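You operate a simulated robot arm through the tools that you are given. There is no shell and no other tool. Be economical: measure what you need, move in short steps, check, and stop when the job is done.

You are at the controls of a simulated robot arm. One attempt, no reset.

TASK
Fill the humidifier from the blue water tank to the green band.
Fine: open the filler lid and swing the spout over first, stop inside the band, spill no more than a spoonful; then spout back, lid shut; switch and dial stay. Where these are worked on the way, their far stop is far enough and under half their travel is too little: filler lid, swing spout.

It is judged by the outcome, as a careful person would: the job done as asked, and still so three seconds after it is handed in. It fails if anything else is knocked over, pushed out of place, dropped, spilled or broken. Lids that push on must go on centred and level and be pressed home; caps that screw on are set level and turned clockwise until they are tight.

THE ROBOT
A 7-joint arm with a two-finger parallel gripper on a trunk, on a base that drives. Base frame: it is fixed to the floor where the robot stands at the start and does not move with it; the origin is under the middle of the robot, x ahead of it, y to its left, z up; the surface under the hand at the start is at about z = 0.22. Lengths are in m, angles in rad, forces in N, time in s.
Its first joint turns from -2.897 to 2.897 rad. Places, roughly: filler lid [0.5, 0.2, 0.5]; humidifier switch [0.7, 0.1, 0.5]; mist dial [0.6, 0.1, 0.5]; swing spout [0.3, 0.1, 0.5]. Payload 1.57 kg.
The tool frame sits at the grasp point between the pads (the TCP): z along the fingers, y along the line on which they close. The tips reach 0.03 m beyond it. Largest opening 0.08 m; finger width 0.017, thickness 0.012; the body of the gripper, 0.04 by 0.082 m, starts 0.08 m behind the TCP.
Orientation is that of the tool frame in the base frame, as [roll, pitch, yaw] about the fixed x, y, z axes, in that order (R = Rz(yaw) Ry(pitch) Rx(roll)). With the fingers straight down and closing along the base's y, the tool's x points along the base's -x, its y along +y and its z along -z.

THE INTERFACE
- The arm moves only by the tool move_arm. Its argument "series" is a list of rows, each an object (a shift or turn left out is 0, a gripper value left out holds the last) with "dp": the shift along the tool's x, y, z in units of 40 mm (1.0 is 40 mm), a list of three; "angular": the turn, a rotation vector about the tool's x, y, z in units of 5 degrees (1.0 is 5 degrees), a list of three. In form: [{"dp": [x, y, z], "angular": [wx, wy, wz]}, ...]. A call has 1 to 10 rows; each row shifts and turns the commanded pose from where the row before left it, along the tool's axes as they then stand. "claw" is the gripper command, from -1 (fully open) to 1 (shut), values between in proportion, set as the call begins (left out, the last holds). A call with a number of a shift or a turn outside -1 to 1 is refused whole. Each row takes 0.2 s and may step no farther than 0.05 m and 0.15 rad from the row before; otherwise, or with a gripper value out of range, the whole call is refused. A pose out of reach is approached as far as the arm can. The call stops where the force on the tool passes 40 N (or 10 N more than at its start, if that is more) or the arm is blocked; 0.2 s more then pass. Each finger travels about 0.072 m/s and halts on what it meets, pressing with about 40 N; the grip force reading is that of the motor and also rises with nothing between the fingers. The clock runs only during rows and for 0.2 s after the last one: add rows that do not move to give the fingers time. It gives the time, the measured TCP pose, the force on the tool (base axes), the opening and the grip force at its end, in the units of the frame above (readings bear some noise), with the torque about the TCP (base axes, N m) and any sound that the robot's microphone picked up.
- Cameras (640 x 400 px; columns grow to the right, rows downward): "scene" is now at [0.2227, 0.0124, 1.4214]; the picture's right is [0.22, -0.97, 0.00], its down [-0.91, -0.21, -0.36] and it looks along [0.35, 0.08, -0.93] (base axes); focal length 257 px, centre (320, 200). "wrist" rides on the gripper at [0.072, -0.007, -0.122] in the tool frame; the picture's right is [0.09, 1.00, 0.00], its down [-0.84, 0.08, -0.54] and it looks along [-0.54, 0.05, 0.84] (tool axes); focal length 238 px, centre (320, 200). There is no depth. A picture from a camera that has moved, and an enlarged one, comes with that camera's place and axes in the base frame and with its lens.
- snapshot(camera): a new picture of that camera. The clock stands still meanwhile.
- slide_trunk(by): slides the trunk up (or, below 0, down) by that many m; the arm and the scene camera ride with it, the base frame stays. It gives what a move gives, with no picture.
- roll_base(legs): drives the robot by 1 to 6 legs, each [ahead, left, turn to the left] in m, m and rad, along the robot's own axes; the way and the turn of a leg run together, so that a leg with both is an arc; at most 1.5 m and 3.142 rad a leg. The arm and the cameras ride along, it lands a little off, and it stops where it bumps. It gives what a move gives.
- head_to(pan, tilt): turns the head with the scene camera to pan (to the left, within 1.501 rad either way) and tilt (down, from -0.506 to 1.204), counted from straight ahead of the robot. It gives what a move gives.
- zoom(camera, box): a new picture of the part [left, top, right, bottom] of that camera's present view, enlarged. The clock stands still meanwhile.
- job_done(): hands the job in; it is judged then, once.

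Work in short steps. Places have to be worked out from the pictures, the camera data and where the tool is seen: move nearer, look again, correct. Check each grasp and each placing, and mend what went wrong. You have 120 turns and 78 pictures in all, those below and enlarged ones among them. Open the gripper and draw the arm clear of the work before you hand the job in, unless the task says otherwise; then end with one line.

The tools are called after "Call:" by a JSON object that holds its "method" and its "body". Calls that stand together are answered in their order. move_arm: Moves the arm, as the interface text tells. Its arguments: {"type":"object","properties":{"series":{"type":"array","items":{"type":"object","properties":{"dp":{"type":"array","items":{"type":"number"}},"angular":{"type":"array","items":{"type":"number"}}}}},"claw":{"type":"number"}},"required":["series"]} The other tools are called the same way: slide_trunk (by) slides the trunk up or down; roll_base (legs) drives the base; head_to (pan, tilt) turns the head that bears the scene camera; snapshot (camera) takes a picture; zoom (camera, box) takes an enlarged picture of a part of a camera's view; job_done () hands the job in.

At the start:

```text
time: 0.0
ee_pos: [0.3136, 0.135, 0.874]
ee_rot: [-3.141, 0.0, -3.141]
force: [0.3, 0.4, -1.0]
moment: [0.02, -0.03, 0.01]
width: 0.0798
grip_force: 0.0
trunk travel left (down, up): [-0.681, 0.309]
robot x, y, heading: [-0.0007, 0.0011, 0.002]
head pan, tilt: [0.225, 1.201]
```

scene: 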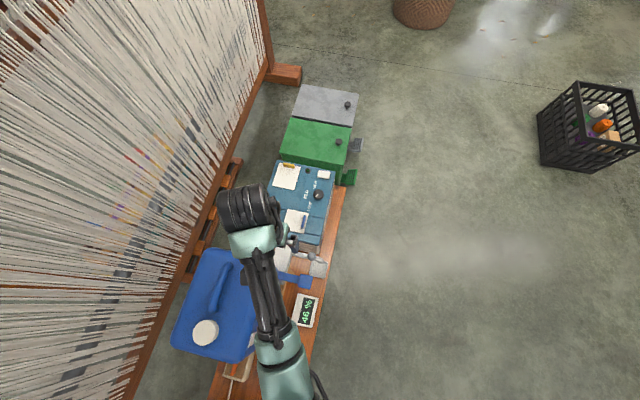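
wrist: 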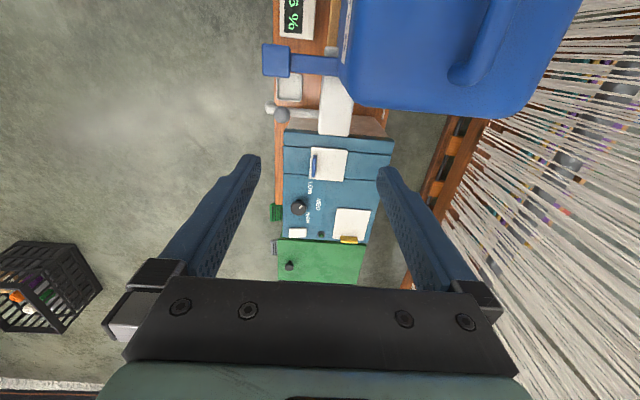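

The first pictures show a tank (blue), a humidifier (teal) and other items in a row along x. I zoom in on both views for detail.

Call:
{"method": "zoom", "body": {"camera": "scene", "box": [160, 60, 400, 210]}}

Call:
{"method": "zoom", "body": {"camera": "scene", "box": [160, 200, 400, 350]}}

Call:
{"method": "zoom", "body": {"camera": "wrist", "box": [220, 0, 460, 150]}}

Call:
{"method": "zoom", "body": {"camera": "wrist", "box": [220, 120, 460, 270]}}

```text
2.67 times, centred on (280, 135) of scene
camera zoom: at [0.2227, 0.0124, 1.4214], right [0.22, -0.97, 0.0], down [-0.91, -0.21, -0.36], along [0.35, 0.08, -0.93], focal length 685 px, centre (427, 373)
```

zoom: 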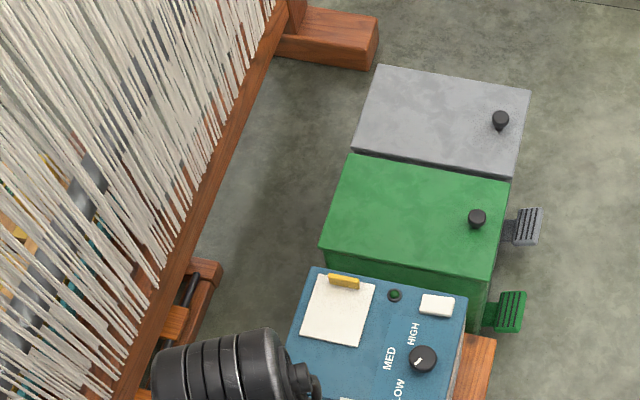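

```text
2.67 times, centred on (280, 275) of scene
camera zoom: at [0.2227, 0.0124, 1.4214], right [0.22, -0.97, 0.0], down [-0.91, -0.21, -0.36], along [0.35, 0.08, -0.93], focal length 685 px, centre (427, 0)
```

zoom: 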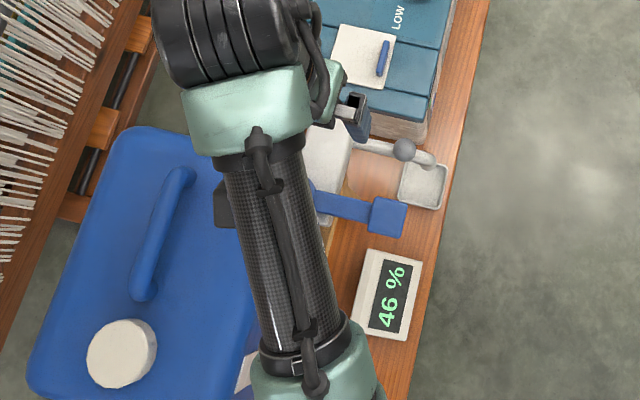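

```text
2.67 times, centred on (340, 75) of wrist
camera zoom: at [0.2411, 0.1266, 0.9973], right [-0.09, 1.0, 0.0], down [0.84, 0.08, 0.54], along [0.54, 0.05, -0.84], focal length 636 px, centre (267, 533)
```

zoom: 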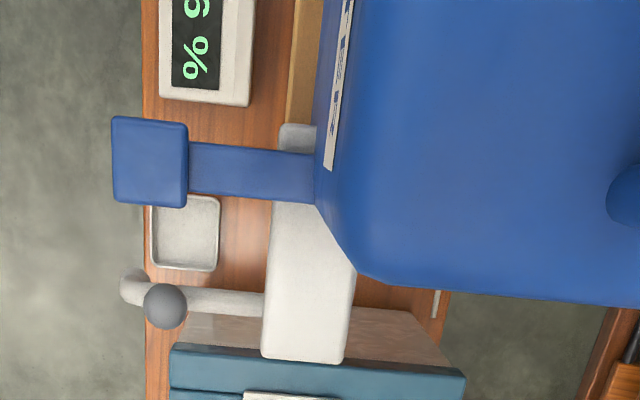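

```text
2.67 times, centred on (340, 195) of wrist
camera zoom: at [0.2411, 0.1266, 0.9973], right [-0.09, 1.0, 0.0], down [0.84, 0.08, 0.54], along [0.54, 0.05, -0.84], focal length 636 px, centre (267, 213)
```

zoom: 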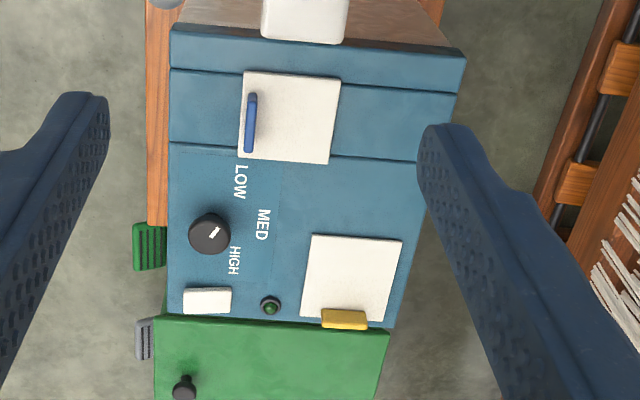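

The blue-handled lid (~(0.46,0.17)) is the filler lid, the grey ball on the pipe (~(0.36,0.06)) is the spout, and the blue paddle (~(0.27,0.05)) is probably the tank's tap. I drive to the open right side of the bench and turn to face it, so I can see the level gauge.

Call:
{"method": "roll_base", "body": {"legs": [[0, -0.5, 0], [0.38, 0, 0], [0, 0, 1.57]]}}

Call:
{"method": "head_to", "body": {"pan": 0, "tilt": 0.95}}

Call:
{"method": "snapshot", "body": {"camera": "scene"}}

Call:
{"method": "snapshot", "body": {"camera": "wrist"}}

```text
time: 8.8
ee_pos: [0.2476, -0.1814, 0.875]
ee_rot: [3.142, 0.001, -1.572]
force: [0.5, 0.6, -0.1]
moment: [0.0, -0.02, 0.0]
width: 0.0803
grip_force: 0.0
trunk travel left (down, up): [-0.681, 0.309]
robot x, y, heading: [0.3823, -0.497, 1.563]
head pan, tilt: [0.225, 1.201]
```

```text
time: 9.5
ee_pos: [0.2491, -0.1818, 0.8751]
ee_rot: [3.141, 0.0, -1.572]
force: [-0.7, -0.5, -0.1]
moment: [0.01, 0.03, 0.0]
width: 0.0802
grip_force: 0.0
trunk travel left (down, up): [-0.681, 0.309]
robot x, y, heading: [0.3819, -0.4949, 1.573]
head pan, tilt: [0.0, 0.949]
```

```text
71 pictures are left
camera scene: at [0.3799, -0.2525, 1.4376], right [1.0, 0.0, 0.0], down [0.0, -0.81, -0.58], along [0.0, 0.58, -0.81], focal length 257 px, centre (320, 200)
```

scene: 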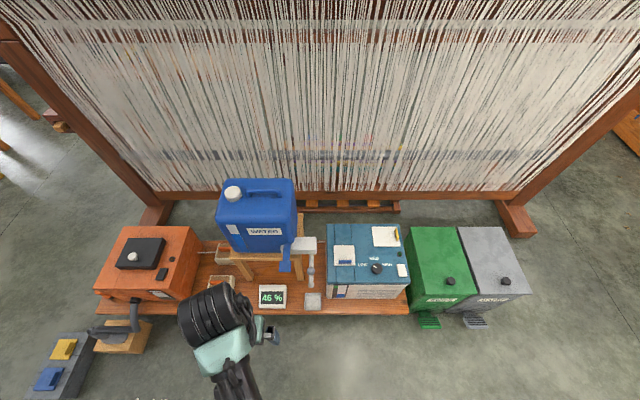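

```text
70 pictures are left
camera wrist: at [0.2541, -0.2542, 0.9973], right [-1.0, -0.09, 0.0], down [-0.08, 0.84, 0.54], along [-0.05, 0.54, -0.84], focal length 238 px, centre (320, 200)
```

wrist: 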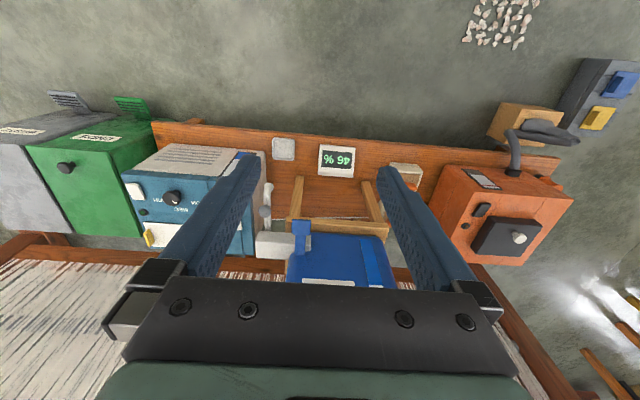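

The layout is clear: tank on a stand, white valve block with paddle, spout with ball, humidifier to the right. I zoom in on both parts.

Call:
{"method": "zoom", "body": {"camera": "scene", "box": [260, 210, 420, 310]}}

Call:
{"method": "zoom", "body": {"camera": "wrist", "box": [100, 120, 340, 270]}}

```text
4.00 times, centred on (340, 260) of scene
camera zoom: at [0.3799, -0.2525, 1.4376], right [1.0, 0.0, 0.0], down [0.0, -0.81, -0.58], along [0.0, 0.58, -0.81], focal length 1027 px, centre (240, -40)
```

zoom: 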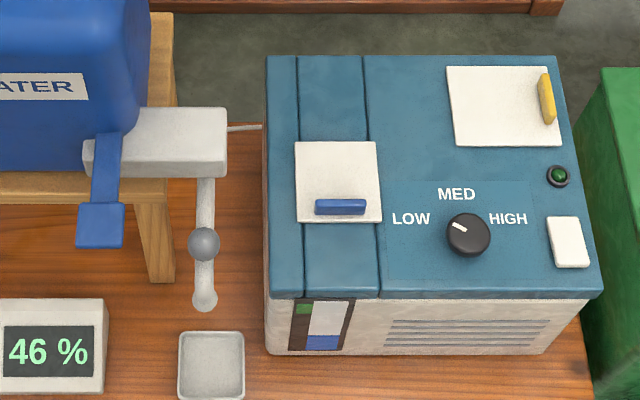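

```text
2.67 times, centred on (220, 195) of wrist
camera zoom: at [0.2541, -0.2542, 0.9973], right [-1.0, -0.09, 0.0], down [-0.08, 0.84, 0.54], along [-0.05, 0.54, -0.84], focal length 636 px, centre (587, 213)
```

zoom: 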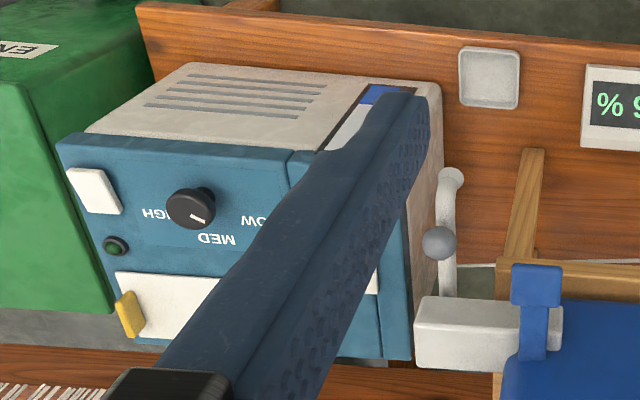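

Triangulated: spout ball ≈(0.348,0.069,0.56), paddle ≈(0.263,0.067,0.61), lid handle ≈(0.478,0.134,0.483), lid spanning y 0.126–0.213. The level gauge with green band is on the humidifier's front. The arm is high enough to clear the tank (~0.79), so I drive closer.

Call:
{"method": "roll_base", "body": {"legs": [[0.28, -0.05, 0]]}}

Call:
{"method": "snapshot", "body": {"camera": "scene"}}

```text
time: 11.5
ee_pos: [0.2986, 0.0951, 0.874]
ee_rot: [-3.141, -0.001, -1.571]
force: [0.5, -0.1, -0.8]
moment: [-0.05, -0.03, 0.01]
width: 0.08
grip_force: 0.1
trunk travel left (down, up): [-0.681, 0.309]
robot x, y, heading: [0.4326, -0.2218, 1.563]
head pan, tilt: [0.0, 0.949]
```

```text
67 pictures are left
camera scene: at [0.4308, 0.0251, 1.4375], right [1.0, 0.0, 0.0], down [0.0, -0.81, -0.58], along [0.0, 0.58, -0.81], focal length 257 px, centre (320, 200)
```

scene: 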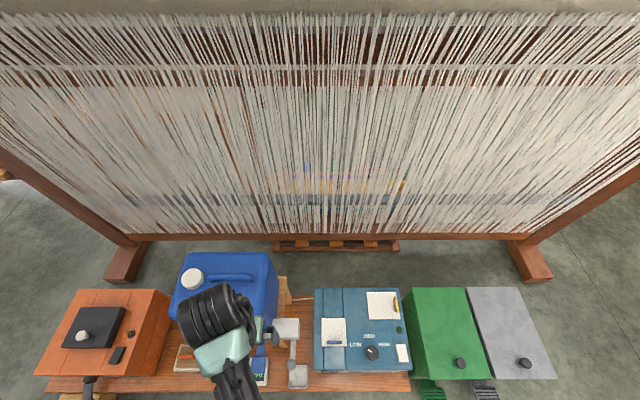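

From here reach is a bit long, so I drive 0.06 closer and move the TCP at height toward the lid (x+0.18, y−0.02 — tool −y is base +x).

Call:
{"method": "roll_base", "body": {"legs": [[0.06, 0, 0]]}}

Call:
{"method": "move_arm", "body": {"series": [{"dp": [0.2, -0.9, 0]}, {"dp": [0.2, -0.9, 0]}, {"dp": [0.2, -0.9, 0]}, {"dp": [0.2, -0.9, 0]}, {"dp": [0, -0.85, 0]}, {}]}}

Call:
{"method": "snapshot", "body": {"camera": "wrist"}}

```text
time: 12.5
ee_pos: [0.2991, 0.156, 0.8742]
ee_rot: [3.141, -0.003, -1.573]
force: [0.2, 0.5, -0.5]
moment: [-0.04, 0.02, -0.03]
width: 0.0801
grip_force: 0.1
trunk travel left (down, up): [-0.681, 0.309]
robot x, y, heading: [0.4321, -0.158, 1.57]
head pan, tilt: [0.0, 0.949]
```

```text
time: 13.9
ee_pos: [0.477, 0.1232, 0.8742]
ee_rot: [-3.141, 0.0, -1.573]
force: [-0.4, 0.4, 0.6]
moment: [0.01, 0.02, 0.0]
width: 0.0801
grip_force: 0.0
trunk travel left (down, up): [-0.681, 0.309]
robot x, y, heading: [0.4314, -0.1589, 1.573]
head pan, tilt: [0.0, 0.949]
```

```text
66 pictures are left
camera wrist: at [0.483, 0.0502, 0.9971], right [-1.0, -0.09, 0.0], down [-0.08, 0.84, 0.54], along [-0.05, 0.54, -0.84], focal length 238 px, centre (320, 200)
```

wrist: 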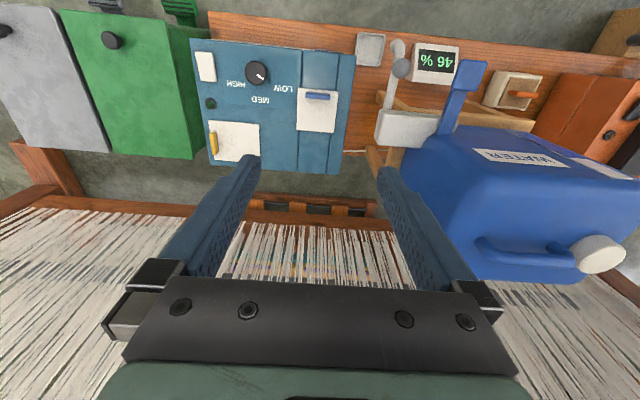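

Handle re-estimated at (0.482, 0.132, ~0.483), consistent. I lower the trunk 0.30 (tips to ~0.545, still above the handle) and look again.

Call:
{"method": "slide_trunk", "body": {"by": -0.29}}

Call:
{"method": "snapshot", "body": {"camera": "wrist"}}

Call:
{"method": "snapshot", "body": {"camera": "scene"}}

```text
time: 16.8
ee_pos: [0.4765, 0.1238, 0.5851]
ee_rot: [-3.141, 0.0, -1.573]
force: [-0.9, -0.1, 1.0]
moment: [-0.01, 0.01, 0.0]
width: 0.0799
grip_force: 0.1
trunk travel left (down, up): [-0.391, 0.599]
robot x, y, heading: [0.4317, -0.1583, 1.569]
head pan, tilt: [0.0, 0.949]
```

```text
65 pictures are left
camera wrist: at [0.4826, 0.0503, 0.7071], right [-1.0, -0.09, 0.0], down [-0.08, 0.84, 0.54], along [-0.05, 0.54, -0.84], focal length 238 px, centre (320, 200)
```

wrist: 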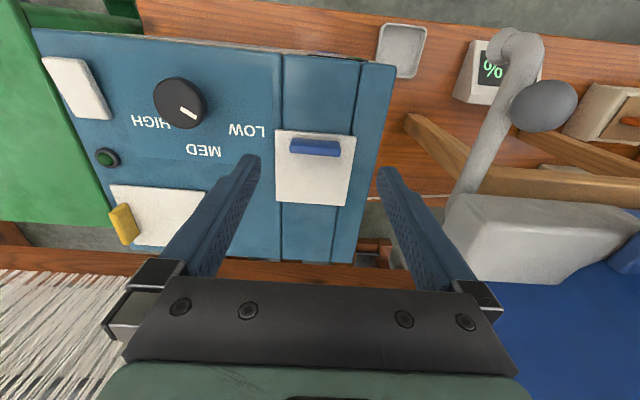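

```text
64 pictures are left
camera scene: at [0.4308, 0.0842, 1.1476], right [1.0, 0.0, 0.0], down [0.0, -0.81, -0.58], along [0.0, 0.58, -0.81], focal length 257 px, centre (320, 200)
```

scene: 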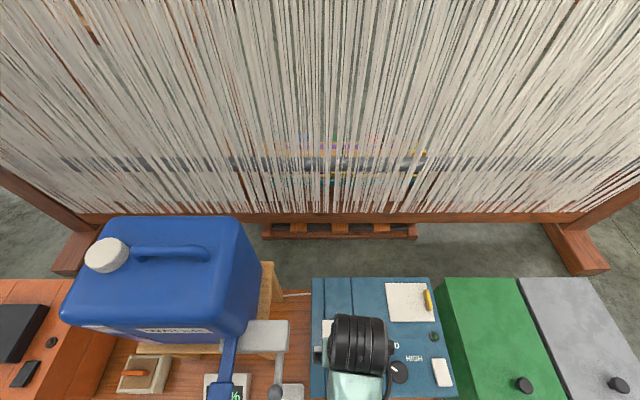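

Handle confirmed at (0.480, 0.132, 0.483), ~49 mm long along x; the fingers already close along x, so I can grip its ends and let it pivot. I descend to TCP z≈0.507.

Call:
{"method": "move_arm", "body": {"series": [{"dp": [-0.2, -0.09, 0.4]}, {"dp": [0, 0, 0.6]}, {"dp": [0, 0, 0.6]}, {"dp": [0, 0, 0.35]}, {}]}}

Call:
{"method": "snapshot", "body": {"camera": "wrist"}}

```text
time: 18.0
ee_pos: [0.4795, 0.1306, 0.5055]
ee_rot: [-3.141, 0.0, -1.572]
force: [1.0, -0.5, 0.3]
moment: [0.01, -0.02, -0.02]
width: 0.0801
grip_force: 0.2
trunk travel left (down, up): [-0.391, 0.599]
robot x, y, heading: [0.4302, -0.1569, 1.565]
head pan, tilt: [0.0, 0.949]
```

```text
63 pictures are left
camera wrist: at [0.4862, 0.0582, 0.6287], right [-1.0, -0.09, 0.0], down [-0.08, 0.84, 0.54], along [-0.05, 0.54, -0.84], focal length 238 px, centre (320, 200)
```

wrist: 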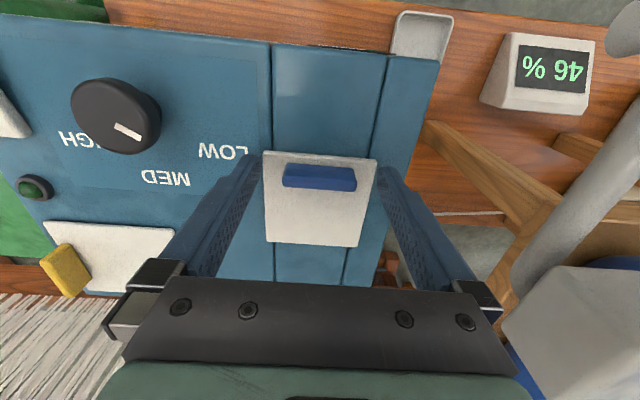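

The handle sits between the fingers. I close on its ends.

Call:
{"method": "move_arm", "body": {"claw": 1, "series": [{}, {}, {}, {}]}}

Call:
{"method": "snapshot", "body": {"camera": "wrist"}}

```text
time: 19.0
ee_pos: [0.48, 0.1306, 0.5064]
ee_rot: [3.142, -0.001, -1.572]
force: [-1.1, 0.7, -2.2]
moment: [-0.07, 0.0, -0.02]
width: 0.0496
grip_force: 44.8
trunk travel left (down, up): [-0.391, 0.599]
robot x, y, heading: [0.4316, -0.1574, 1.569]
head pan, tilt: [0.0, 0.949]
```

```text
62 pictures are left
camera wrist: at [0.4862, 0.0583, 0.6289], right [-1.0, -0.09, 0.0], down [-0.08, 0.84, 0.54], along [-0.05, 0.54, -0.84], focal length 238 px, centre (320, 200)
```

wrist: 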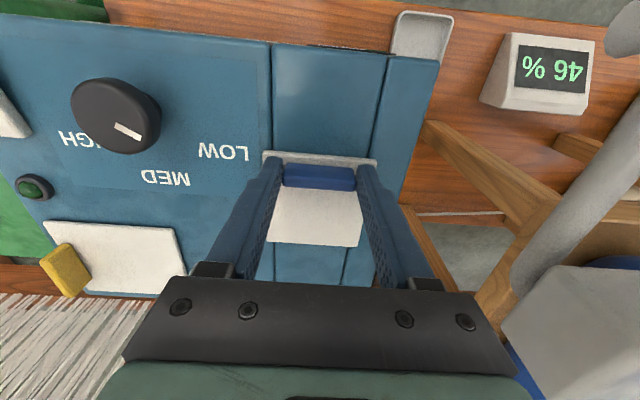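

Gripped at 49.6 mm. I lift along the hinge arc (hinge at y≈0.213, z≈0.468) to about 30° first.

Call:
{"method": "move_arm", "body": {"series": [{"dp": [-0.065, 0, -0.26]}, {"dp": [-0.1, 0, -0.25]}, {"dp": [-0.13, 0, -0.235]}, {"dp": [-0.16, 0, -0.215]}, {}]}}

Call:
{"method": "snapshot", "body": {"camera": "wrist"}}

```text
time: 20.2
ee_pos: [0.4812, 0.1473, 0.5454]
ee_rot: [3.139, -0.004, -1.572]
force: [-1.3, -8.4, -13.5]
moment: [-1.56, 0.11, 0.08]
width: 0.0494
grip_force: 44.9
trunk travel left (down, up): [-0.391, 0.599]
robot x, y, heading: [0.4324, -0.1564, 1.571]
head pan, tilt: [0.0, 0.949]
```

```text
61 pictures are left
camera wrist: at [0.4863, 0.0757, 0.6672], right [-1.0, -0.09, 0.0], down [-0.07, 0.84, 0.54], along [-0.05, 0.54, -0.84], focal length 238 px, centre (320, 200)
```

wrist: 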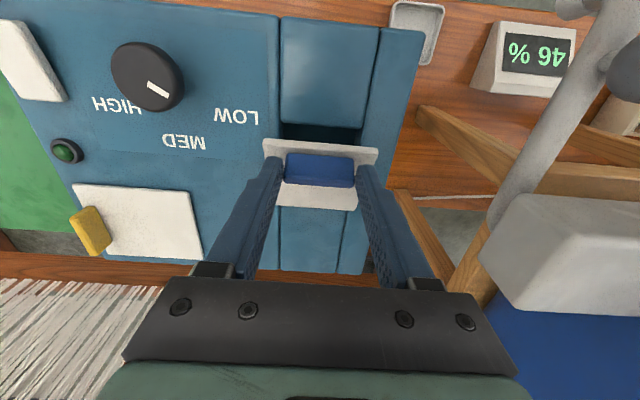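

The lid lifts and the dark opening shows. I continue along the arc while tilting the tool with the lid, to roughly 65°.

Call:
{"method": "move_arm", "body": {"series": [{"dp": [-0.1425, 0, -0.19], "angular": [0, -1, 0]}, {"dp": [-0.176, 0, -0.145], "angular": [0, -1, 0]}, {"dp": [-0.205, 0, -0.0935], "angular": [0, -1, 0]}, {"dp": [-0.22, 0, -0.037], "angular": [0, -1, 0]}, {"dp": [-0.22, 0, 0.02], "angular": [0, -1, 0]}, {}]}}

Call:
{"method": "snapshot", "body": {"camera": "wrist"}}

```text
time: 21.6
ee_pos: [0.4806, 0.1836, 0.5695]
ee_rot: [3.14, 0.429, -1.574]
force: [-4.7, -16.3, 1.0]
moment: [-1.65, 0.16, 0.14]
width: 0.0497
grip_force: 45.1
trunk travel left (down, up): [-0.391, 0.599]
robot x, y, heading: [0.4318, -0.1566, 1.572]
head pan, tilt: [0.0, 0.949]
```

```text
60 pictures are left
camera wrist: at [0.4864, 0.0669, 0.6512], right [-1.0, -0.08, -0.04], down [-0.08, 0.53, 0.84], along [-0.05, 0.84, -0.54], focal length 238 px, centre (320, 200)
```

wrist: 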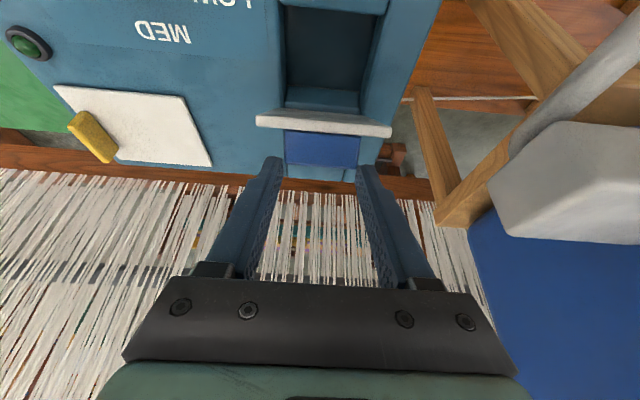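

Still gripped, lid about 65°. I continue past vertical toward its stop.

Call:
{"method": "move_arm", "body": {"series": [{"dp": [-0.21, 0, 0.08], "angular": [0, -1, 0]}, {"dp": [-0.19, 0, 0.13], "angular": [0, -1, 0]}, {"dp": [-0.15, 0, 0.18], "angular": [0, -1, 0]}, {"dp": [-0.11, 0, 0.22], "angular": [0, -1, 0]}, {}]}}

Call:
{"method": "snapshot", "body": {"camera": "wrist"}}

Call:
{"method": "snapshot", "body": {"camera": "scene"}}

```text
time: 22.8
ee_pos: [0.4796, 0.2214, 0.5648]
ee_rot: [3.138, 0.787, -1.572]
force: [-7.0, -12.2, 9.4]
moment: [-1.37, 0.18, 0.11]
width: 0.0495
grip_force: 44.9
trunk travel left (down, up): [-0.391, 0.599]
robot x, y, heading: [0.4341, -0.1553, 1.568]
head pan, tilt: [0.0, 0.949]
```

```text
59 pictures are left
camera wrist: at [0.4862, 0.0837, 0.6002], right [-1.0, -0.06, -0.06], down [-0.08, 0.21, 0.98], along [-0.05, 0.98, -0.21], focal length 238 px, centre (320, 200)
```

wrist: 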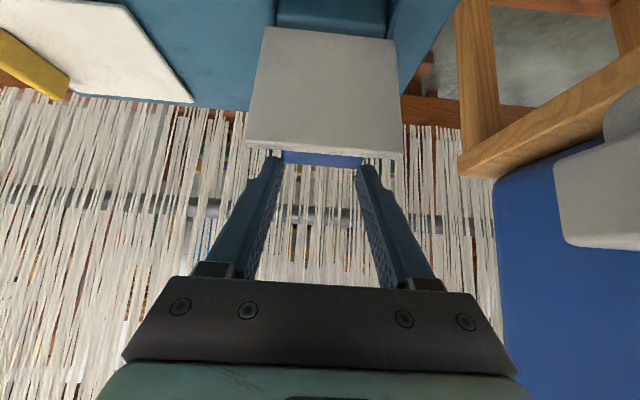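

```text
58 pictures are left
camera scene: at [0.4304, 0.0835, 1.1479], right [1.0, 0.0, 0.0], down [0.0, -0.81, -0.58], along [0.0, 0.58, -0.81], focal length 257 px, centre (320, 200)
```

scene: 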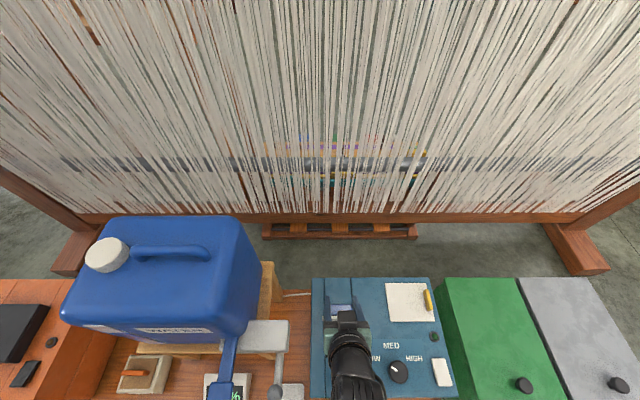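

The lid is just past vertical with its underside facing me. I push a bit further toward the stop.

Call:
{"method": "move_arm", "body": {"series": [{"dp": [-0.125, 0, 0.23]}, {"dp": [-0.08, 0, 0.24]}, {}]}}

```text
time: 23.6
ee_pos: [0.4801, 0.24, 0.5571]
ee_rot: [-3.14, 0.787, -1.573]
force: [-8.1, -10.3, 10.5]
moment: [-1.27, 0.21, 0.06]
width: 0.0492
grip_force: 45.1
trunk travel left (down, up): [-0.391, 0.599]
robot x, y, heading: [0.4307, -0.1598, 1.57]
head pan, tilt: [0.0, 0.949]
```

No hard stop and the lid is near 110°, well beyond half. I release and lift straight up clear of its edge.

Call:
{"method": "move_arm", "body": {"claw": -1, "series": [{}, {}, {}, {"dp": [-0.4, 0, -0.4]}, {"dp": [-0.5, 0, -0.5]}, {"dp": [-0.5, 0, -0.5]}, {}]}}

Call:
{"method": "snapshot", "body": {"camera": "wrist"}}

```text
time: 25.2
ee_pos: [0.4806, 0.2418, 0.6355]
ee_rot: [-3.141, 0.787, -1.572]
force: [0.6, -0.7, 0.5]
moment: [0.0, 0.01, 0.01]
width: 0.08
grip_force: 0.1
trunk travel left (down, up): [-0.391, 0.599]
robot x, y, heading: [0.4333, -0.1571, 1.569]
head pan, tilt: [0.0, 0.949]
```

```text
57 pictures are left
camera wrist: at [0.4864, 0.1033, 0.6719], right [-1.0, -0.06, -0.07], down [-0.08, 0.21, 0.97], along [-0.05, 0.98, -0.21], focal length 238 px, centre (320, 200)
```

wrist: 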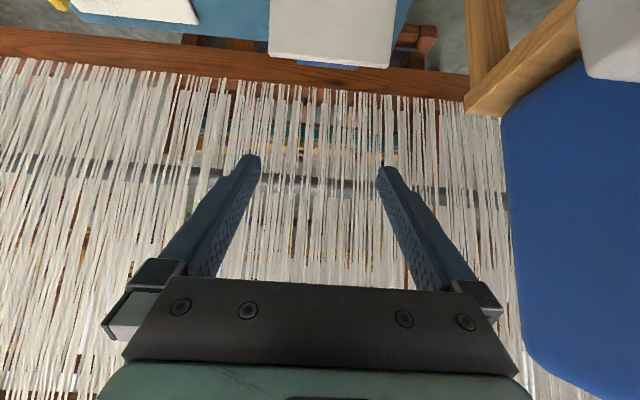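

The lid stays open. I rotate the tool back to vertical here, above everything.

Call:
{"method": "move_arm", "body": {"series": [{"angular": [0, 1, 0]}, {"angular": [0, 1, 0]}, {"angular": [0, 1, 0]}, {"angular": [0, 1, 0]}, {"angular": [0, 1, 0]}, {"angular": [0, 1, 0]}, {"angular": [0, 1, 0]}, {"angular": [0, 1, 0]}, {"angular": [0, 1, 0]}, {}]}}

Call:
{"method": "move_arm", "body": {"series": [{"dp": [0.7, 0.55, 0]}, {"dp": [0.7, 0.55, 0]}, {"dp": [0.7, 0.55, 0]}, {"dp": [0.7, 0.55, 0]}, {"dp": [0.7, 0.55, 0]}, {"dp": [0.7, 0.55, 0]}, {}]}}

Call:
{"method": "snapshot", "body": {"camera": "wrist"}}

Call:
{"method": "snapshot", "body": {"camera": "scene"}}

```text
time: 27.4
ee_pos: [0.4802, 0.2406, 0.6349]
ee_rot: [-3.141, 0.174, -1.572]
force: [-0.4, 0.3, -0.5]
moment: [0.01, 0.0, -0.01]
width: 0.0797
grip_force: 0.1
out of reach, approached as far as the arm can: row 8, 9
trunk travel left (down, up): [-0.391, 0.599]
robot x, y, heading: [0.4315, -0.1572, 1.567]
head pan, tilt: [0.0, 0.949]
```

```text
time: 29.0
ee_pos: [0.3468, 0.075, 0.6066]
ee_rot: [-3.141, 0.173, -1.572]
force: [-0.3, -0.2, -0.4]
moment: [0.0, 0.02, 0.04]
width: 0.08
grip_force: 0.1
trunk travel left (down, up): [-0.391, 0.599]
robot x, y, heading: [0.4331, -0.1559, 1.569]
head pan, tilt: [0.0, 0.949]
```

```text
56 pictures are left
camera wrist: at [0.3533, -0.0178, 0.7142], right [-1.0, -0.09, -0.02], down [-0.08, 0.73, 0.68], along [-0.05, 0.68, -0.73], focal length 238 px, centre (320, 200)
```

wrist: 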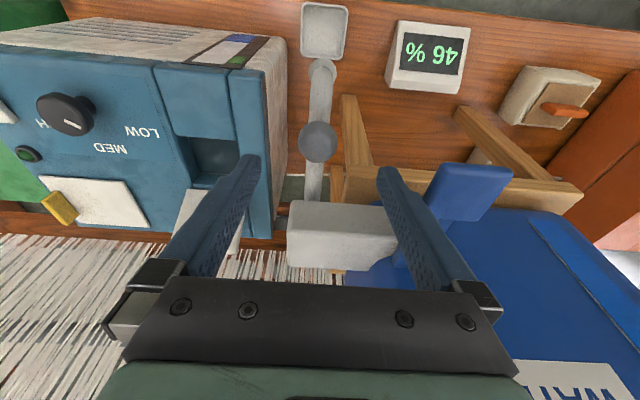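

```text
55 pictures are left
camera scene: at [0.4308, 0.0842, 1.1476], right [1.0, 0.0, 0.0], down [0.0, -0.81, -0.58], along [0.0, 0.58, -0.81], focal length 257 px, centre (320, 200)
```

scene: 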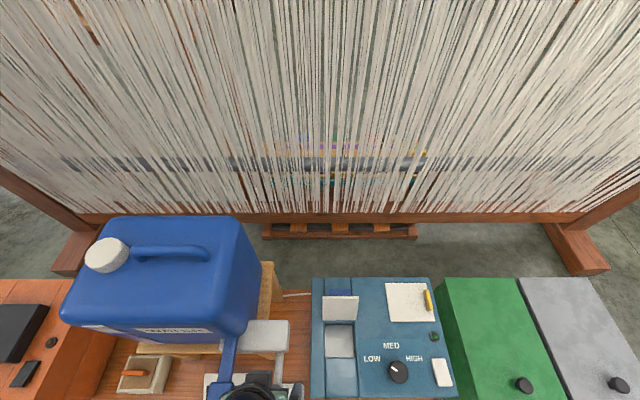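

The lid remains open and the opening is visible. Ball re-estimated at (0.349,0.068,0.56), radius ≈15 mm. I zoom to see how ball and pipe relate in height, and to read the gauge.

Call:
{"method": "zoom", "body": {"camera": "wrist", "box": [180, 20, 420, 170]}}

```text
2.67 times, centred on (300, 95) of wrist
camera zoom: at [0.3533, -0.0178, 0.7142], right [-1.0, -0.09, -0.02], down [-0.08, 0.73, 0.68], along [-0.05, 0.68, -0.73], focal length 636 px, centre (373, 480)
```

zoom: 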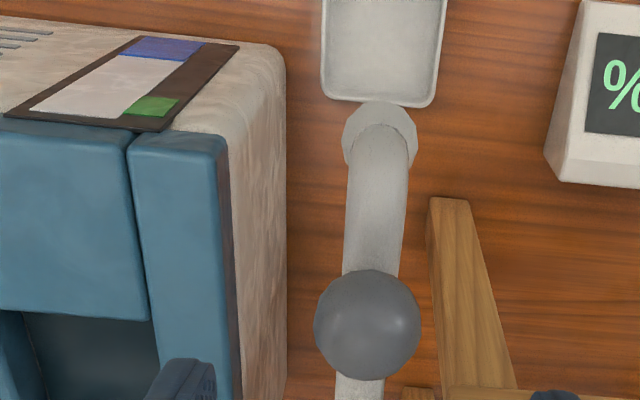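

The gauge is readable here (blue at bottom, green band near the top). The pipe is ≈30 mm below the ball's centre, so tips at z≈0.55 grip the ball only; I straighten the tool and descend over it.

Call:
{"method": "move_arm", "body": {"series": [{"angular": [0, 1, 0]}, {"angular": [0, 1, 0]}, {"dp": [0.17, -0.05, 0]}, {"dp": [0, 0, 0.35]}, {"dp": [0, 0, 0.31]}, {}]}}

Call:
{"method": "move_arm", "body": {"claw": 1, "series": [{}, {}, {}, {}, {}]}}

Call:
{"method": "snapshot", "body": {"camera": "wrist"}}

```text
time: 30.4
ee_pos: [0.35, 0.069, 0.5792]
ee_rot: [-3.141, 0.0, -1.573]
force: [0.2, -0.7, 0.3]
moment: [0.01, 0.04, -0.02]
width: 0.0803
grip_force: 0.1
trunk travel left (down, up): [-0.391, 0.599]
robot x, y, heading: [0.4292, -0.159, 1.574]
head pan, tilt: [0.0, 0.949]
```

```text
time: 31.6
ee_pos: [0.3501, 0.0697, 0.5798]
ee_rot: [-3.141, -0.001, -1.574]
force: [2.4, -2.1, -1.0]
moment: [-0.03, 0.35, -0.06]
width: 0.0276
grip_force: 38.4
trunk travel left (down, up): [-0.391, 0.599]
robot x, y, heading: [0.4311, -0.161, 1.569]
head pan, tilt: [0.0, 0.949]
```

```text
53 pictures are left
camera wrist: at [0.3561, -0.004, 0.7019], right [-1.0, -0.09, 0.0], down [-0.08, 0.84, 0.54], along [-0.05, 0.54, -0.84], focal length 238 px, centre (320, 200)
```

wrist: 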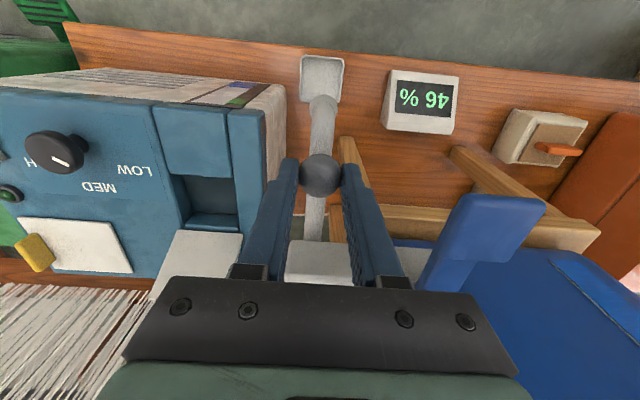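

Ball gripped (27.6 mm). I swing it along the arc about the estimated pivot (0.35,0.155), first 30°, checking force.

Call:
{"method": "move_arm", "body": {"series": [{"dp": [-0.033, -0.3725, 0]}, {"dp": [-0.098, -0.3625, 0]}, {"dp": [-0.158, -0.34, 0]}, {}]}}

Call:
{"method": "snapshot", "body": {"camera": "wrist"}}

```text
time: 32.6
ee_pos: [0.3933, 0.0801, 0.5794]
ee_rot: [3.139, 0.001, -1.57]
force: [-6.9, -2.8, 1.1]
moment: [-0.02, -0.18, 0.64]
width: 0.0274
grip_force: 37.6
trunk travel left (down, up): [-0.391, 0.599]
robot x, y, heading: [0.4343, -0.1563, 1.57]
head pan, tilt: [0.0, 0.949]
```

```text
52 pictures are left
camera wrist: at [0.399, 0.0078, 0.7021], right [-1.0, -0.09, 0.0], down [-0.08, 0.84, 0.54], along [-0.05, 0.54, -0.84], focal length 238 px, centre (320, 200)
```

wrist: 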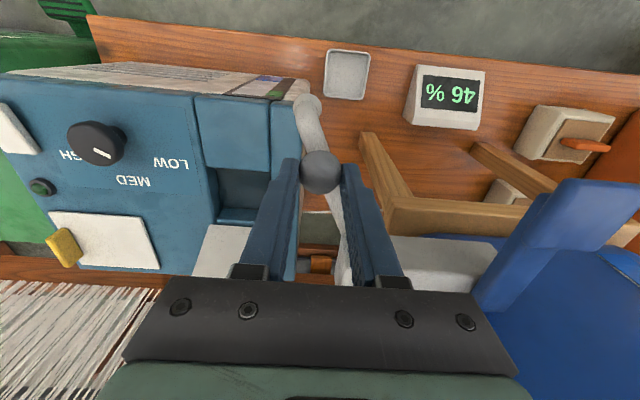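

It swings freely and the tip is approaching the humidifier. I continue toward 90°, turning the tool partly along.

Call:
{"method": "move_arm", "body": {"series": [{"dp": [-0.215, -0.3075, 0], "angular": [0, 0, -1]}, {"dp": [-0.2425, -0.2875, 0], "angular": [0, 0, -1]}, {"dp": [-0.265, -0.265, 0], "angular": [0, 0, -1]}, {"dp": [-0.2875, -0.24, 0], "angular": [0, 0, -1]}, {}]}}

Call:
{"method": "snapshot", "body": {"camera": "wrist"}}

```text
time: 33.8
ee_pos: [0.4348, 0.1255, 0.5792]
ee_rot: [-3.137, -0.003, -1.233]
force: [26.3, -12.0, 1.5]
moment: [-0.39, 0.06, -0.15]
width: 0.0277
grip_force: 37.7
trunk travel left (down, up): [-0.391, 0.599]
robot x, y, heading: [0.4327, -0.1605, 1.567]
head pan, tilt: [0.0, 0.949]
```

```text
51 pictures are left
camera wrist: at [0.4642, 0.0588, 0.7024], right [-0.91, -0.42, 0.0], down [-0.35, 0.77, 0.54], along [-0.22, 0.49, -0.84], focal length 238 px, centre (320, 200)
```

wrist: 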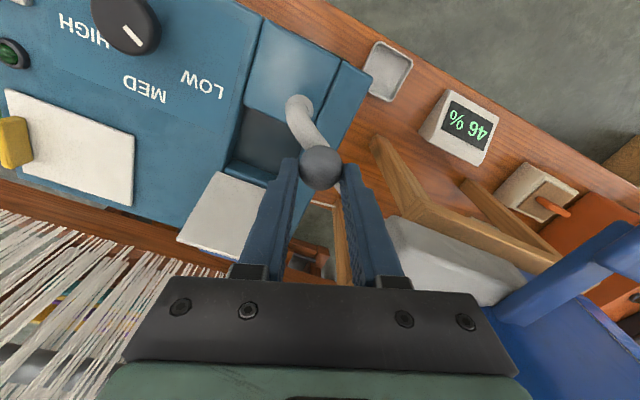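

The force is almost purely radial (outward 28 N), so the true radius is larger than I assumed. I relieve by shifting ~6 mm outward and read again.

Call:
{"method": "move_arm", "body": {"series": [{"dp": [0.075, -0.13, 0]}, {}]}}

```text
time: 34.4
ee_pos: [0.4353, 0.1246, 0.579]
ee_rot: [3.139, 0.002, -1.221]
force: [5.8, -4.0, -6.5]
moment: [-0.57, -0.88, 0.06]
width: 0.0274
grip_force: 37.9
trunk travel left (down, up): [-0.391, 0.599]
robot x, y, heading: [0.4332, -0.158, 1.569]
head pan, tilt: [0.0, 0.949]
```

Refitted: pivot ≈(0.349,0.165), R≈0.0955, now at ~65°. I continue to ~90°.

Call:
{"method": "move_arm", "body": {"series": [{"dp": [-0.277, -0.235, 0], "angular": [0, 0, -1]}, {"dp": [-0.265, -0.2, 0], "angular": [0, 0, -1]}, {"dp": [-0.275, -0.187, 0], "angular": [0, 0, -1]}, {}]}}

Call:
{"method": "snapshot", "body": {"camera": "wrist"}}

Call:
{"method": "snapshot", "body": {"camera": "scene"}}

```text
time: 35.4
ee_pos: [0.4445, 0.1658, 0.579]
ee_rot: [3.141, 0.004, -0.962]
force: [4.6, 0.3, -12.5]
moment: [0.42, 0.15, -0.11]
width: 0.0268
grip_force: 37.1
trunk travel left (down, up): [-0.391, 0.599]
robot x, y, heading: [0.4299, -0.1592, 1.571]
head pan, tilt: [0.0, 0.949]
```

```text
50 pictures are left
camera wrist: at [0.4918, 0.1093, 0.702], right [-0.76, -0.65, 0.0], down [-0.54, 0.64, 0.54], along [-0.35, 0.41, -0.84], focal length 238 px, centre (320, 200)
```

wrist: 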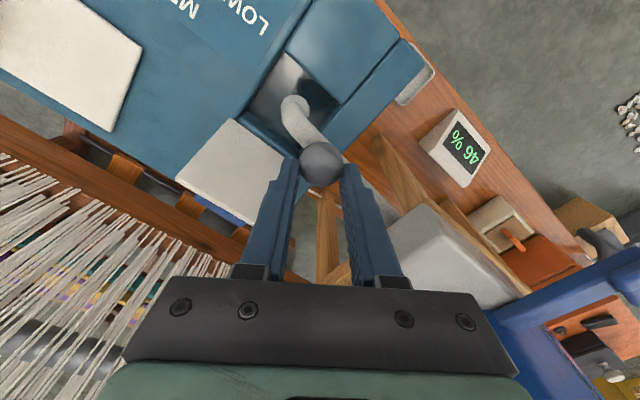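

```text
49 pictures are left
camera scene: at [0.431, 0.0848, 1.1474], right [1.0, 0.0, 0.0], down [0.0, -0.81, -0.58], along [0.0, 0.58, -0.81], focal length 257 px, centre (320, 200)
```

scene: 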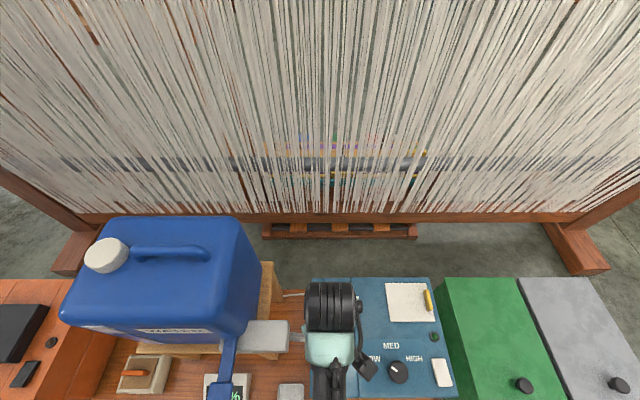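

Tip hangs over the opening. I release and rise to check that the spout stays and where the tip is.

Call:
{"method": "move_arm", "body": {"claw": -0.2, "series": [{}, {}, {}, {"dp": [0, 0, -0.5]}, {"dp": [0, 0, -0.8]}, {"dp": [0, 0, -0.8]}, {}]}}

Call:
{"method": "snapshot", "body": {"camera": "wrist"}}

```text
time: 37.0
ee_pos: [0.4445, 0.1425, 0.5998]
ee_rot: [3.121, -0.023, -0.978]
force: [8.0, -1.0, -0.5]
moment: [-0.15, -0.24, -0.17]
width: 0.0544
grip_force: 3.6
out of reach, approached as far as the arm can: row 4, 5, 6
trunk travel left (down, up): [-0.391, 0.599]
robot x, y, heading: [0.4323, -0.1576, 1.57]
head pan, tilt: [0.0, 0.949]
```

```text
48 pictures are left
camera wrist: at [0.4914, 0.089, 0.724], right [-0.77, -0.63, 0.02], down [-0.53, 0.67, 0.52], along [-0.35, 0.39, -0.85], focal length 238 px, centre (320, 200)
```

wrist: 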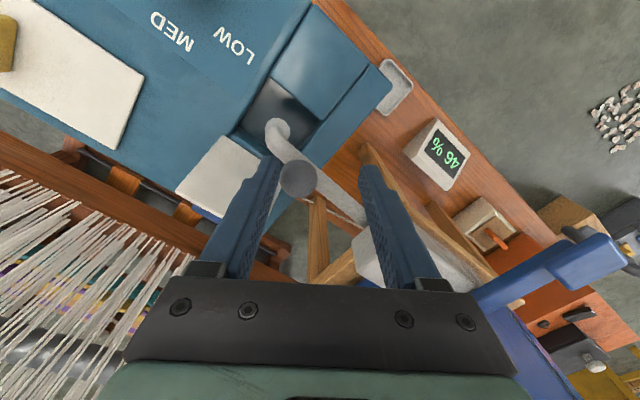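

The arm ran out of upward reach and drifted back in y a little. I use the trunk to rise instead.

Call:
{"method": "slide_trunk", "body": {"by": 0.15}}

Call:
{"method": "snapshot", "body": {"camera": "wrist"}}

Call:
{"method": "snapshot", "body": {"camera": "scene"}}

```text
time: 38.7
ee_pos: [0.4428, 0.1426, 0.749]
ee_rot: [3.119, -0.021, -0.97]
force: [0.2, 0.6, 0.8]
moment: [0.01, -0.01, 0.01]
width: 0.0479
grip_force: 0.1
trunk travel left (down, up): [-0.541, 0.449]
robot x, y, heading: [0.4304, -0.1574, 1.569]
head pan, tilt: [0.0, 0.949]
```

```text
47 pictures are left
camera wrist: at [0.4894, 0.0895, 0.8737], right [-0.77, -0.64, 0.02], down [-0.53, 0.66, 0.53], along [-0.35, 0.39, -0.85], focal length 238 px, centre (320, 200)
```

wrist: 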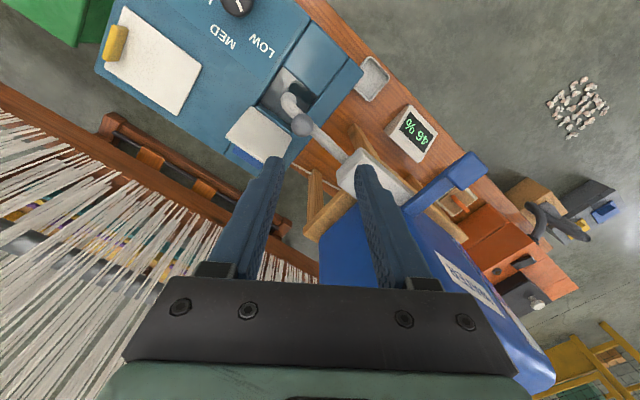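

```text
46 pictures are left
camera scene: at [0.4308, 0.0843, 1.2976], right [1.0, 0.0, 0.0], down [0.0, -0.81, -0.58], along [0.0, 0.58, -0.81], focal length 257 px, centre (320, 200)
```

scene: 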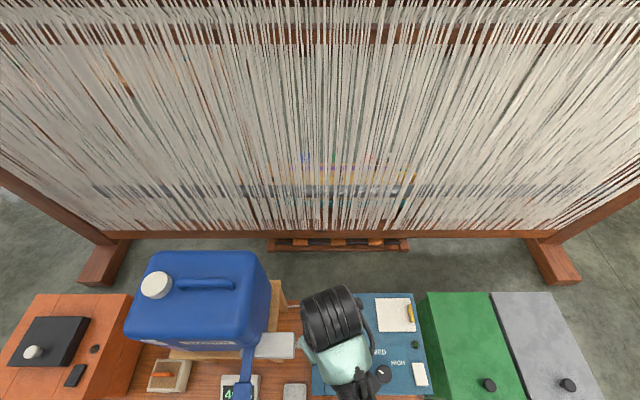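

Call:
{"method": "zoom", "body": {"camera": "wrist", "box": [220, 40, 380, 140]}}

```text
4.00 times, centred on (300, 90) of wrist
camera zoom: at [0.4894, 0.0895, 0.8737], right [-0.77, -0.64, 0.02], down [-0.53, 0.66, 0.53], along [-0.35, 0.39, -0.85], focal length 953 px, centre (400, 640)
```

zoom: 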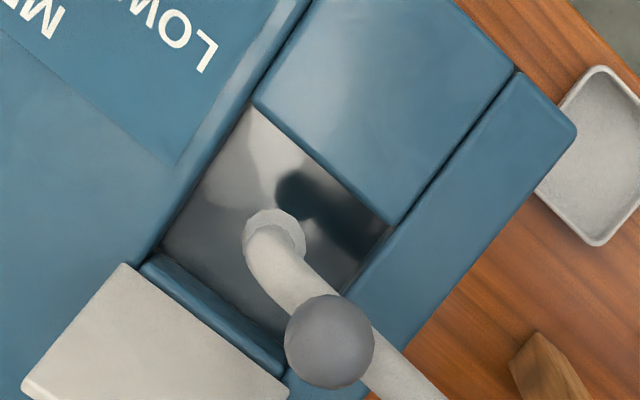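

The tip is well inside the opening and the spout stays. Next I turn the tool back (camera towards −y, which also keeps the gauge in view), close the fingers and go above the blue paddle, moving in y first to stay clear of the tank.

Call:
{"method": "move_arm", "body": {"claw": 1, "series": [{"angular": [0, 0, 1]}, {"angular": [0, 0, 1]}, {"angular": [0, 0, 1]}, {"angular": [0, 0, 1]}, {"angular": [0, 0, 1]}, {"angular": [0, 0, 1]}, {"angular": [0, 0, 0.9]}, {}]}}

Call:
{"method": "move_arm", "body": {"series": [{"dp": [0.9, 0.1, 0]}, {"dp": [0.9, 0.1, 0]}, {"dp": [0.35, 0.7, 0]}, {"dp": [0, 0.9, 0]}, {"dp": [0, 0.9, 0]}, {"dp": [0, 0.9, 0]}, {"dp": [0, 0.8, 0]}, {}]}}

Call:
{"method": "snapshot", "body": {"camera": "wrist"}}

```text
time: 40.5
ee_pos: [0.4429, 0.1426, 0.7493]
ee_rot: [3.134, -0.031, -1.574]
force: [-0.1, 0.6, 0.5]
moment: [-0.03, -0.01, 0.01]
width: 0.0002
grip_force: 21.4
trunk travel left (down, up): [-0.541, 0.449]
robot x, y, heading: [0.4311, -0.1581, 1.562]
head pan, tilt: [0.0, 0.949]
```

```text
time: 42.3
ee_pos: [0.2669, 0.0567, 0.7527]
ee_rot: [3.134, -0.029, -1.577]
force: [-0.2, -0.4, 0.5]
moment: [0.01, 0.0, -0.04]
width: 0.0
grip_force: 21.0
trunk travel left (down, up): [-0.541, 0.449]
robot x, y, heading: [0.429, -0.1613, 1.566]
head pan, tilt: [0.0, 0.949]
```

```text
44 pictures are left
camera wrist: at [0.2737, -0.0117, 0.8778], right [-1.0, -0.09, 0.01], down [-0.07, 0.85, 0.52], along [-0.05, 0.51, -0.86], focal length 238 px, centre (320, 200)
```

wrist: 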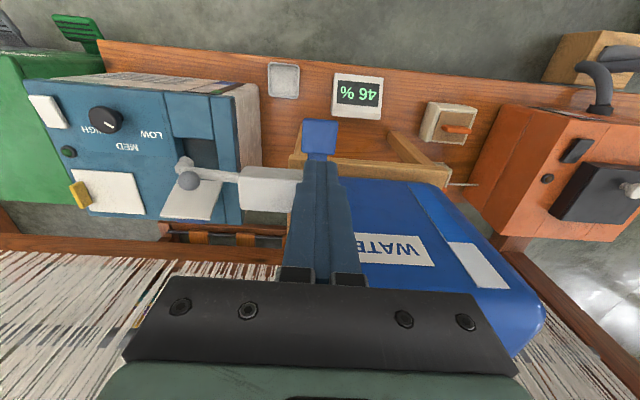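

Paddle re-estimated at (0.264,0.064,0.611). I zoom to look at the paddle shape and at the gauge.

Call:
{"method": "zoom", "body": {"camera": "wrist", "box": [180, 50, 380, 175]}}

```text
3.20 times, centred on (280, 112) of wrist
camera zoom: at [0.2737, -0.0117, 0.8778], right [-1.0, -0.09, 0.01], down [-0.07, 0.85, 0.52], along [-0.05, 0.51, -0.86], focal length 763 px, centre (448, 480)
```

zoom: 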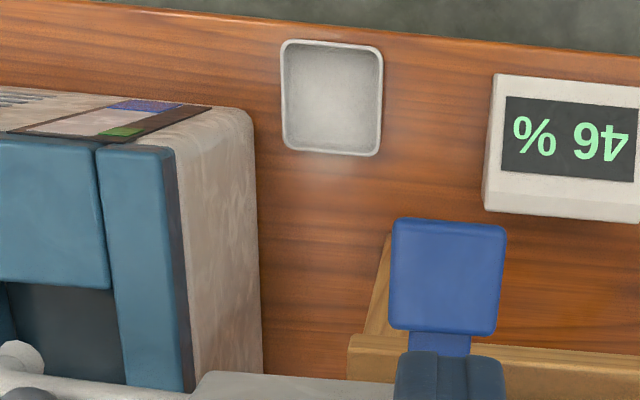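

Gauge readable, paddle a flat pad to press down. I descend until tips are just above it (~0.625).

Call:
{"method": "move_arm", "body": {"series": [{"dp": [-0.05, 0.05, 0.6]}, {"dp": [-0.05, 0, 0.6]}, {"dp": [-0.05, 0, 0.6]}, {"dp": [0, 0, 0.6]}, {}]}}

Call:
{"method": "zoom", "body": {"camera": "wrist", "box": [160, 50, 400, 200]}}

```text
time: 43.5
ee_pos: [0.2639, 0.0604, 0.6568]
ee_rot: [3.134, -0.03, -1.573]
force: [-0.3, 0.0, -0.1]
moment: [-0.01, -0.01, 0.03]
width: 0.0
grip_force: 21.7
trunk travel left (down, up): [-0.541, 0.449]
robot x, y, heading: [0.4337, -0.1615, 1.565]
head pan, tilt: [0.0, 0.949]
```

```text
2.67 times, centred on (280, 125) of wrist
camera zoom: at [0.2712, -0.0083, 0.782], right [-1.0, -0.09, 0.01], down [-0.07, 0.85, 0.52], along [-0.06, 0.51, -0.86], focal length 636 px, centre (427, 400)
```

zoom: 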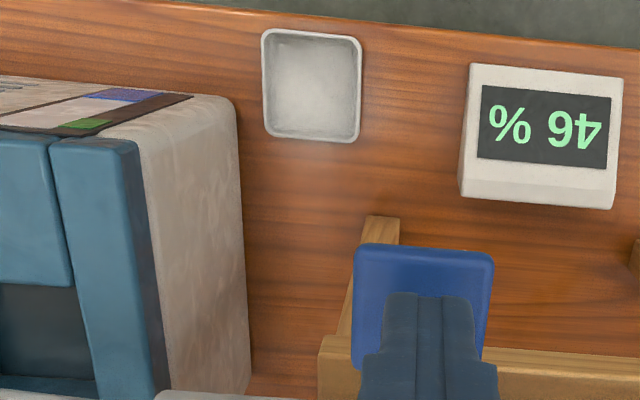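

Fingertips are over the paddle. I press gently: 16 mm, one hold row, then read force and sound.

Call:
{"method": "move_arm", "body": {"series": [{"dp": [0, 0, 0.2]}, {"dp": [0, 0, 0.2]}, {}]}}

Call:
{"method": "snapshot", "body": {"camera": "wrist"}}

```text
time: 44.3
ee_pos: [0.2647, 0.0589, 0.6416]
ee_rot: [3.134, -0.03, -1.57]
force: [1.2, -0.4, 3.5]
moment: [0.01, -0.05, 0.0]
width: 0.0
grip_force: 21.7
trunk travel left (down, up): [-0.541, 0.449]
robot x, y, heading: [0.4308, -0.1571, 1.568]
head pan, tilt: [0.0, 0.949]
```

```text
41 pictures are left
camera wrist: at [0.2714, -0.0094, 0.7662], right [-1.0, -0.09, 0.01], down [-0.07, 0.85, 0.52], along [-0.05, 0.51, -0.86], focal length 238 px, centre (320, 200)
```

wrist: 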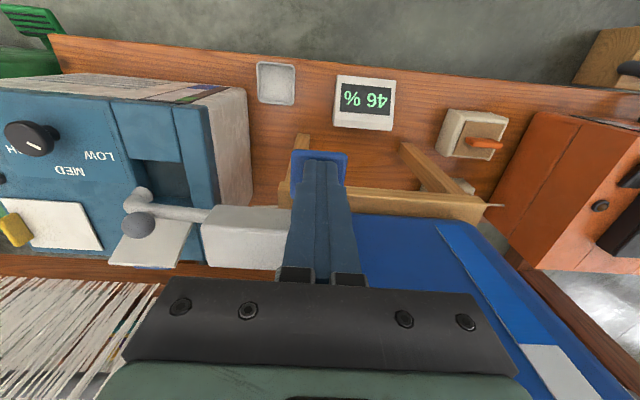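

Contact (3.5 N), no flow yet. Press further by 12 mm and watch.

Call:
{"method": "move_arm", "body": {"series": [{"dp": [0, 0, 0.15]}, {"dp": [0, 0, 0.15]}]}}

Call:
{"method": "zoom", "body": {"camera": "wrist", "box": [80, 60, 320, 210]}}

```text
time: 44.9
ee_pos: [0.2645, 0.0583, 0.6292]
ee_rot: [3.135, -0.03, -1.573]
force: [1.2, -2.5, 3.4]
moment: [-0.03, -0.03, -0.02]
width: 0.0001
grip_force: 21.4
trunk travel left (down, up): [-0.541, 0.449]
robot x, y, heading: [0.4335, -0.1649, 1.571]
head pan, tilt: [0.0, 0.949]
```

```text
2.67 times, centred on (200, 135) of wrist
camera zoom: at [0.271, -0.0101, 0.7539], right [-1.0, -0.09, 0.01], down [-0.07, 0.85, 0.52], along [-0.06, 0.51, -0.86], focal length 636 px, centre (640, 373)
```

zoom: 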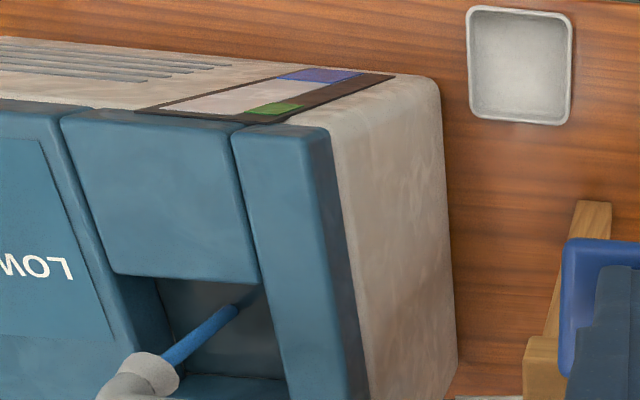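

Water is streaming into the opening. I hold briefly and check how fast the gauge rises.

Call:
{"method": "move_arm", "body": {"series": [{}, {}, {}]}}

Call:
{"method": "zoom", "body": {"camera": "wrist", "box": [120, 70, 248, 150]}}

```text
time: 45.7
ee_pos: [0.2644, 0.0585, 0.6296]
ee_rot: [3.134, -0.03, -1.573]
force: [0.7, -2.1, 3.2]
moment: [-0.04, -0.04, -0.02]
width: 0.0
grip_force: 21.4
trunk travel left (down, up): [-0.541, 0.449]
robot x, y, heading: [0.4309, -0.1563, 1.566]
head pan, tilt: [0.0, 0.949]
```

```text
5.00 times, centred on (184, 110) of wrist
camera zoom: at [0.271, -0.01, 0.7539], right [-1.0, -0.09, 0.01], down [-0.07, 0.85, 0.52], along [-0.06, 0.51, -0.86], focal length 1192 px, centre (1000, 650)
```

zoom: 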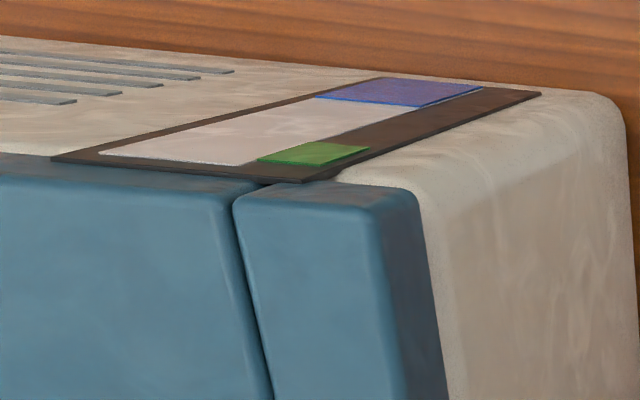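

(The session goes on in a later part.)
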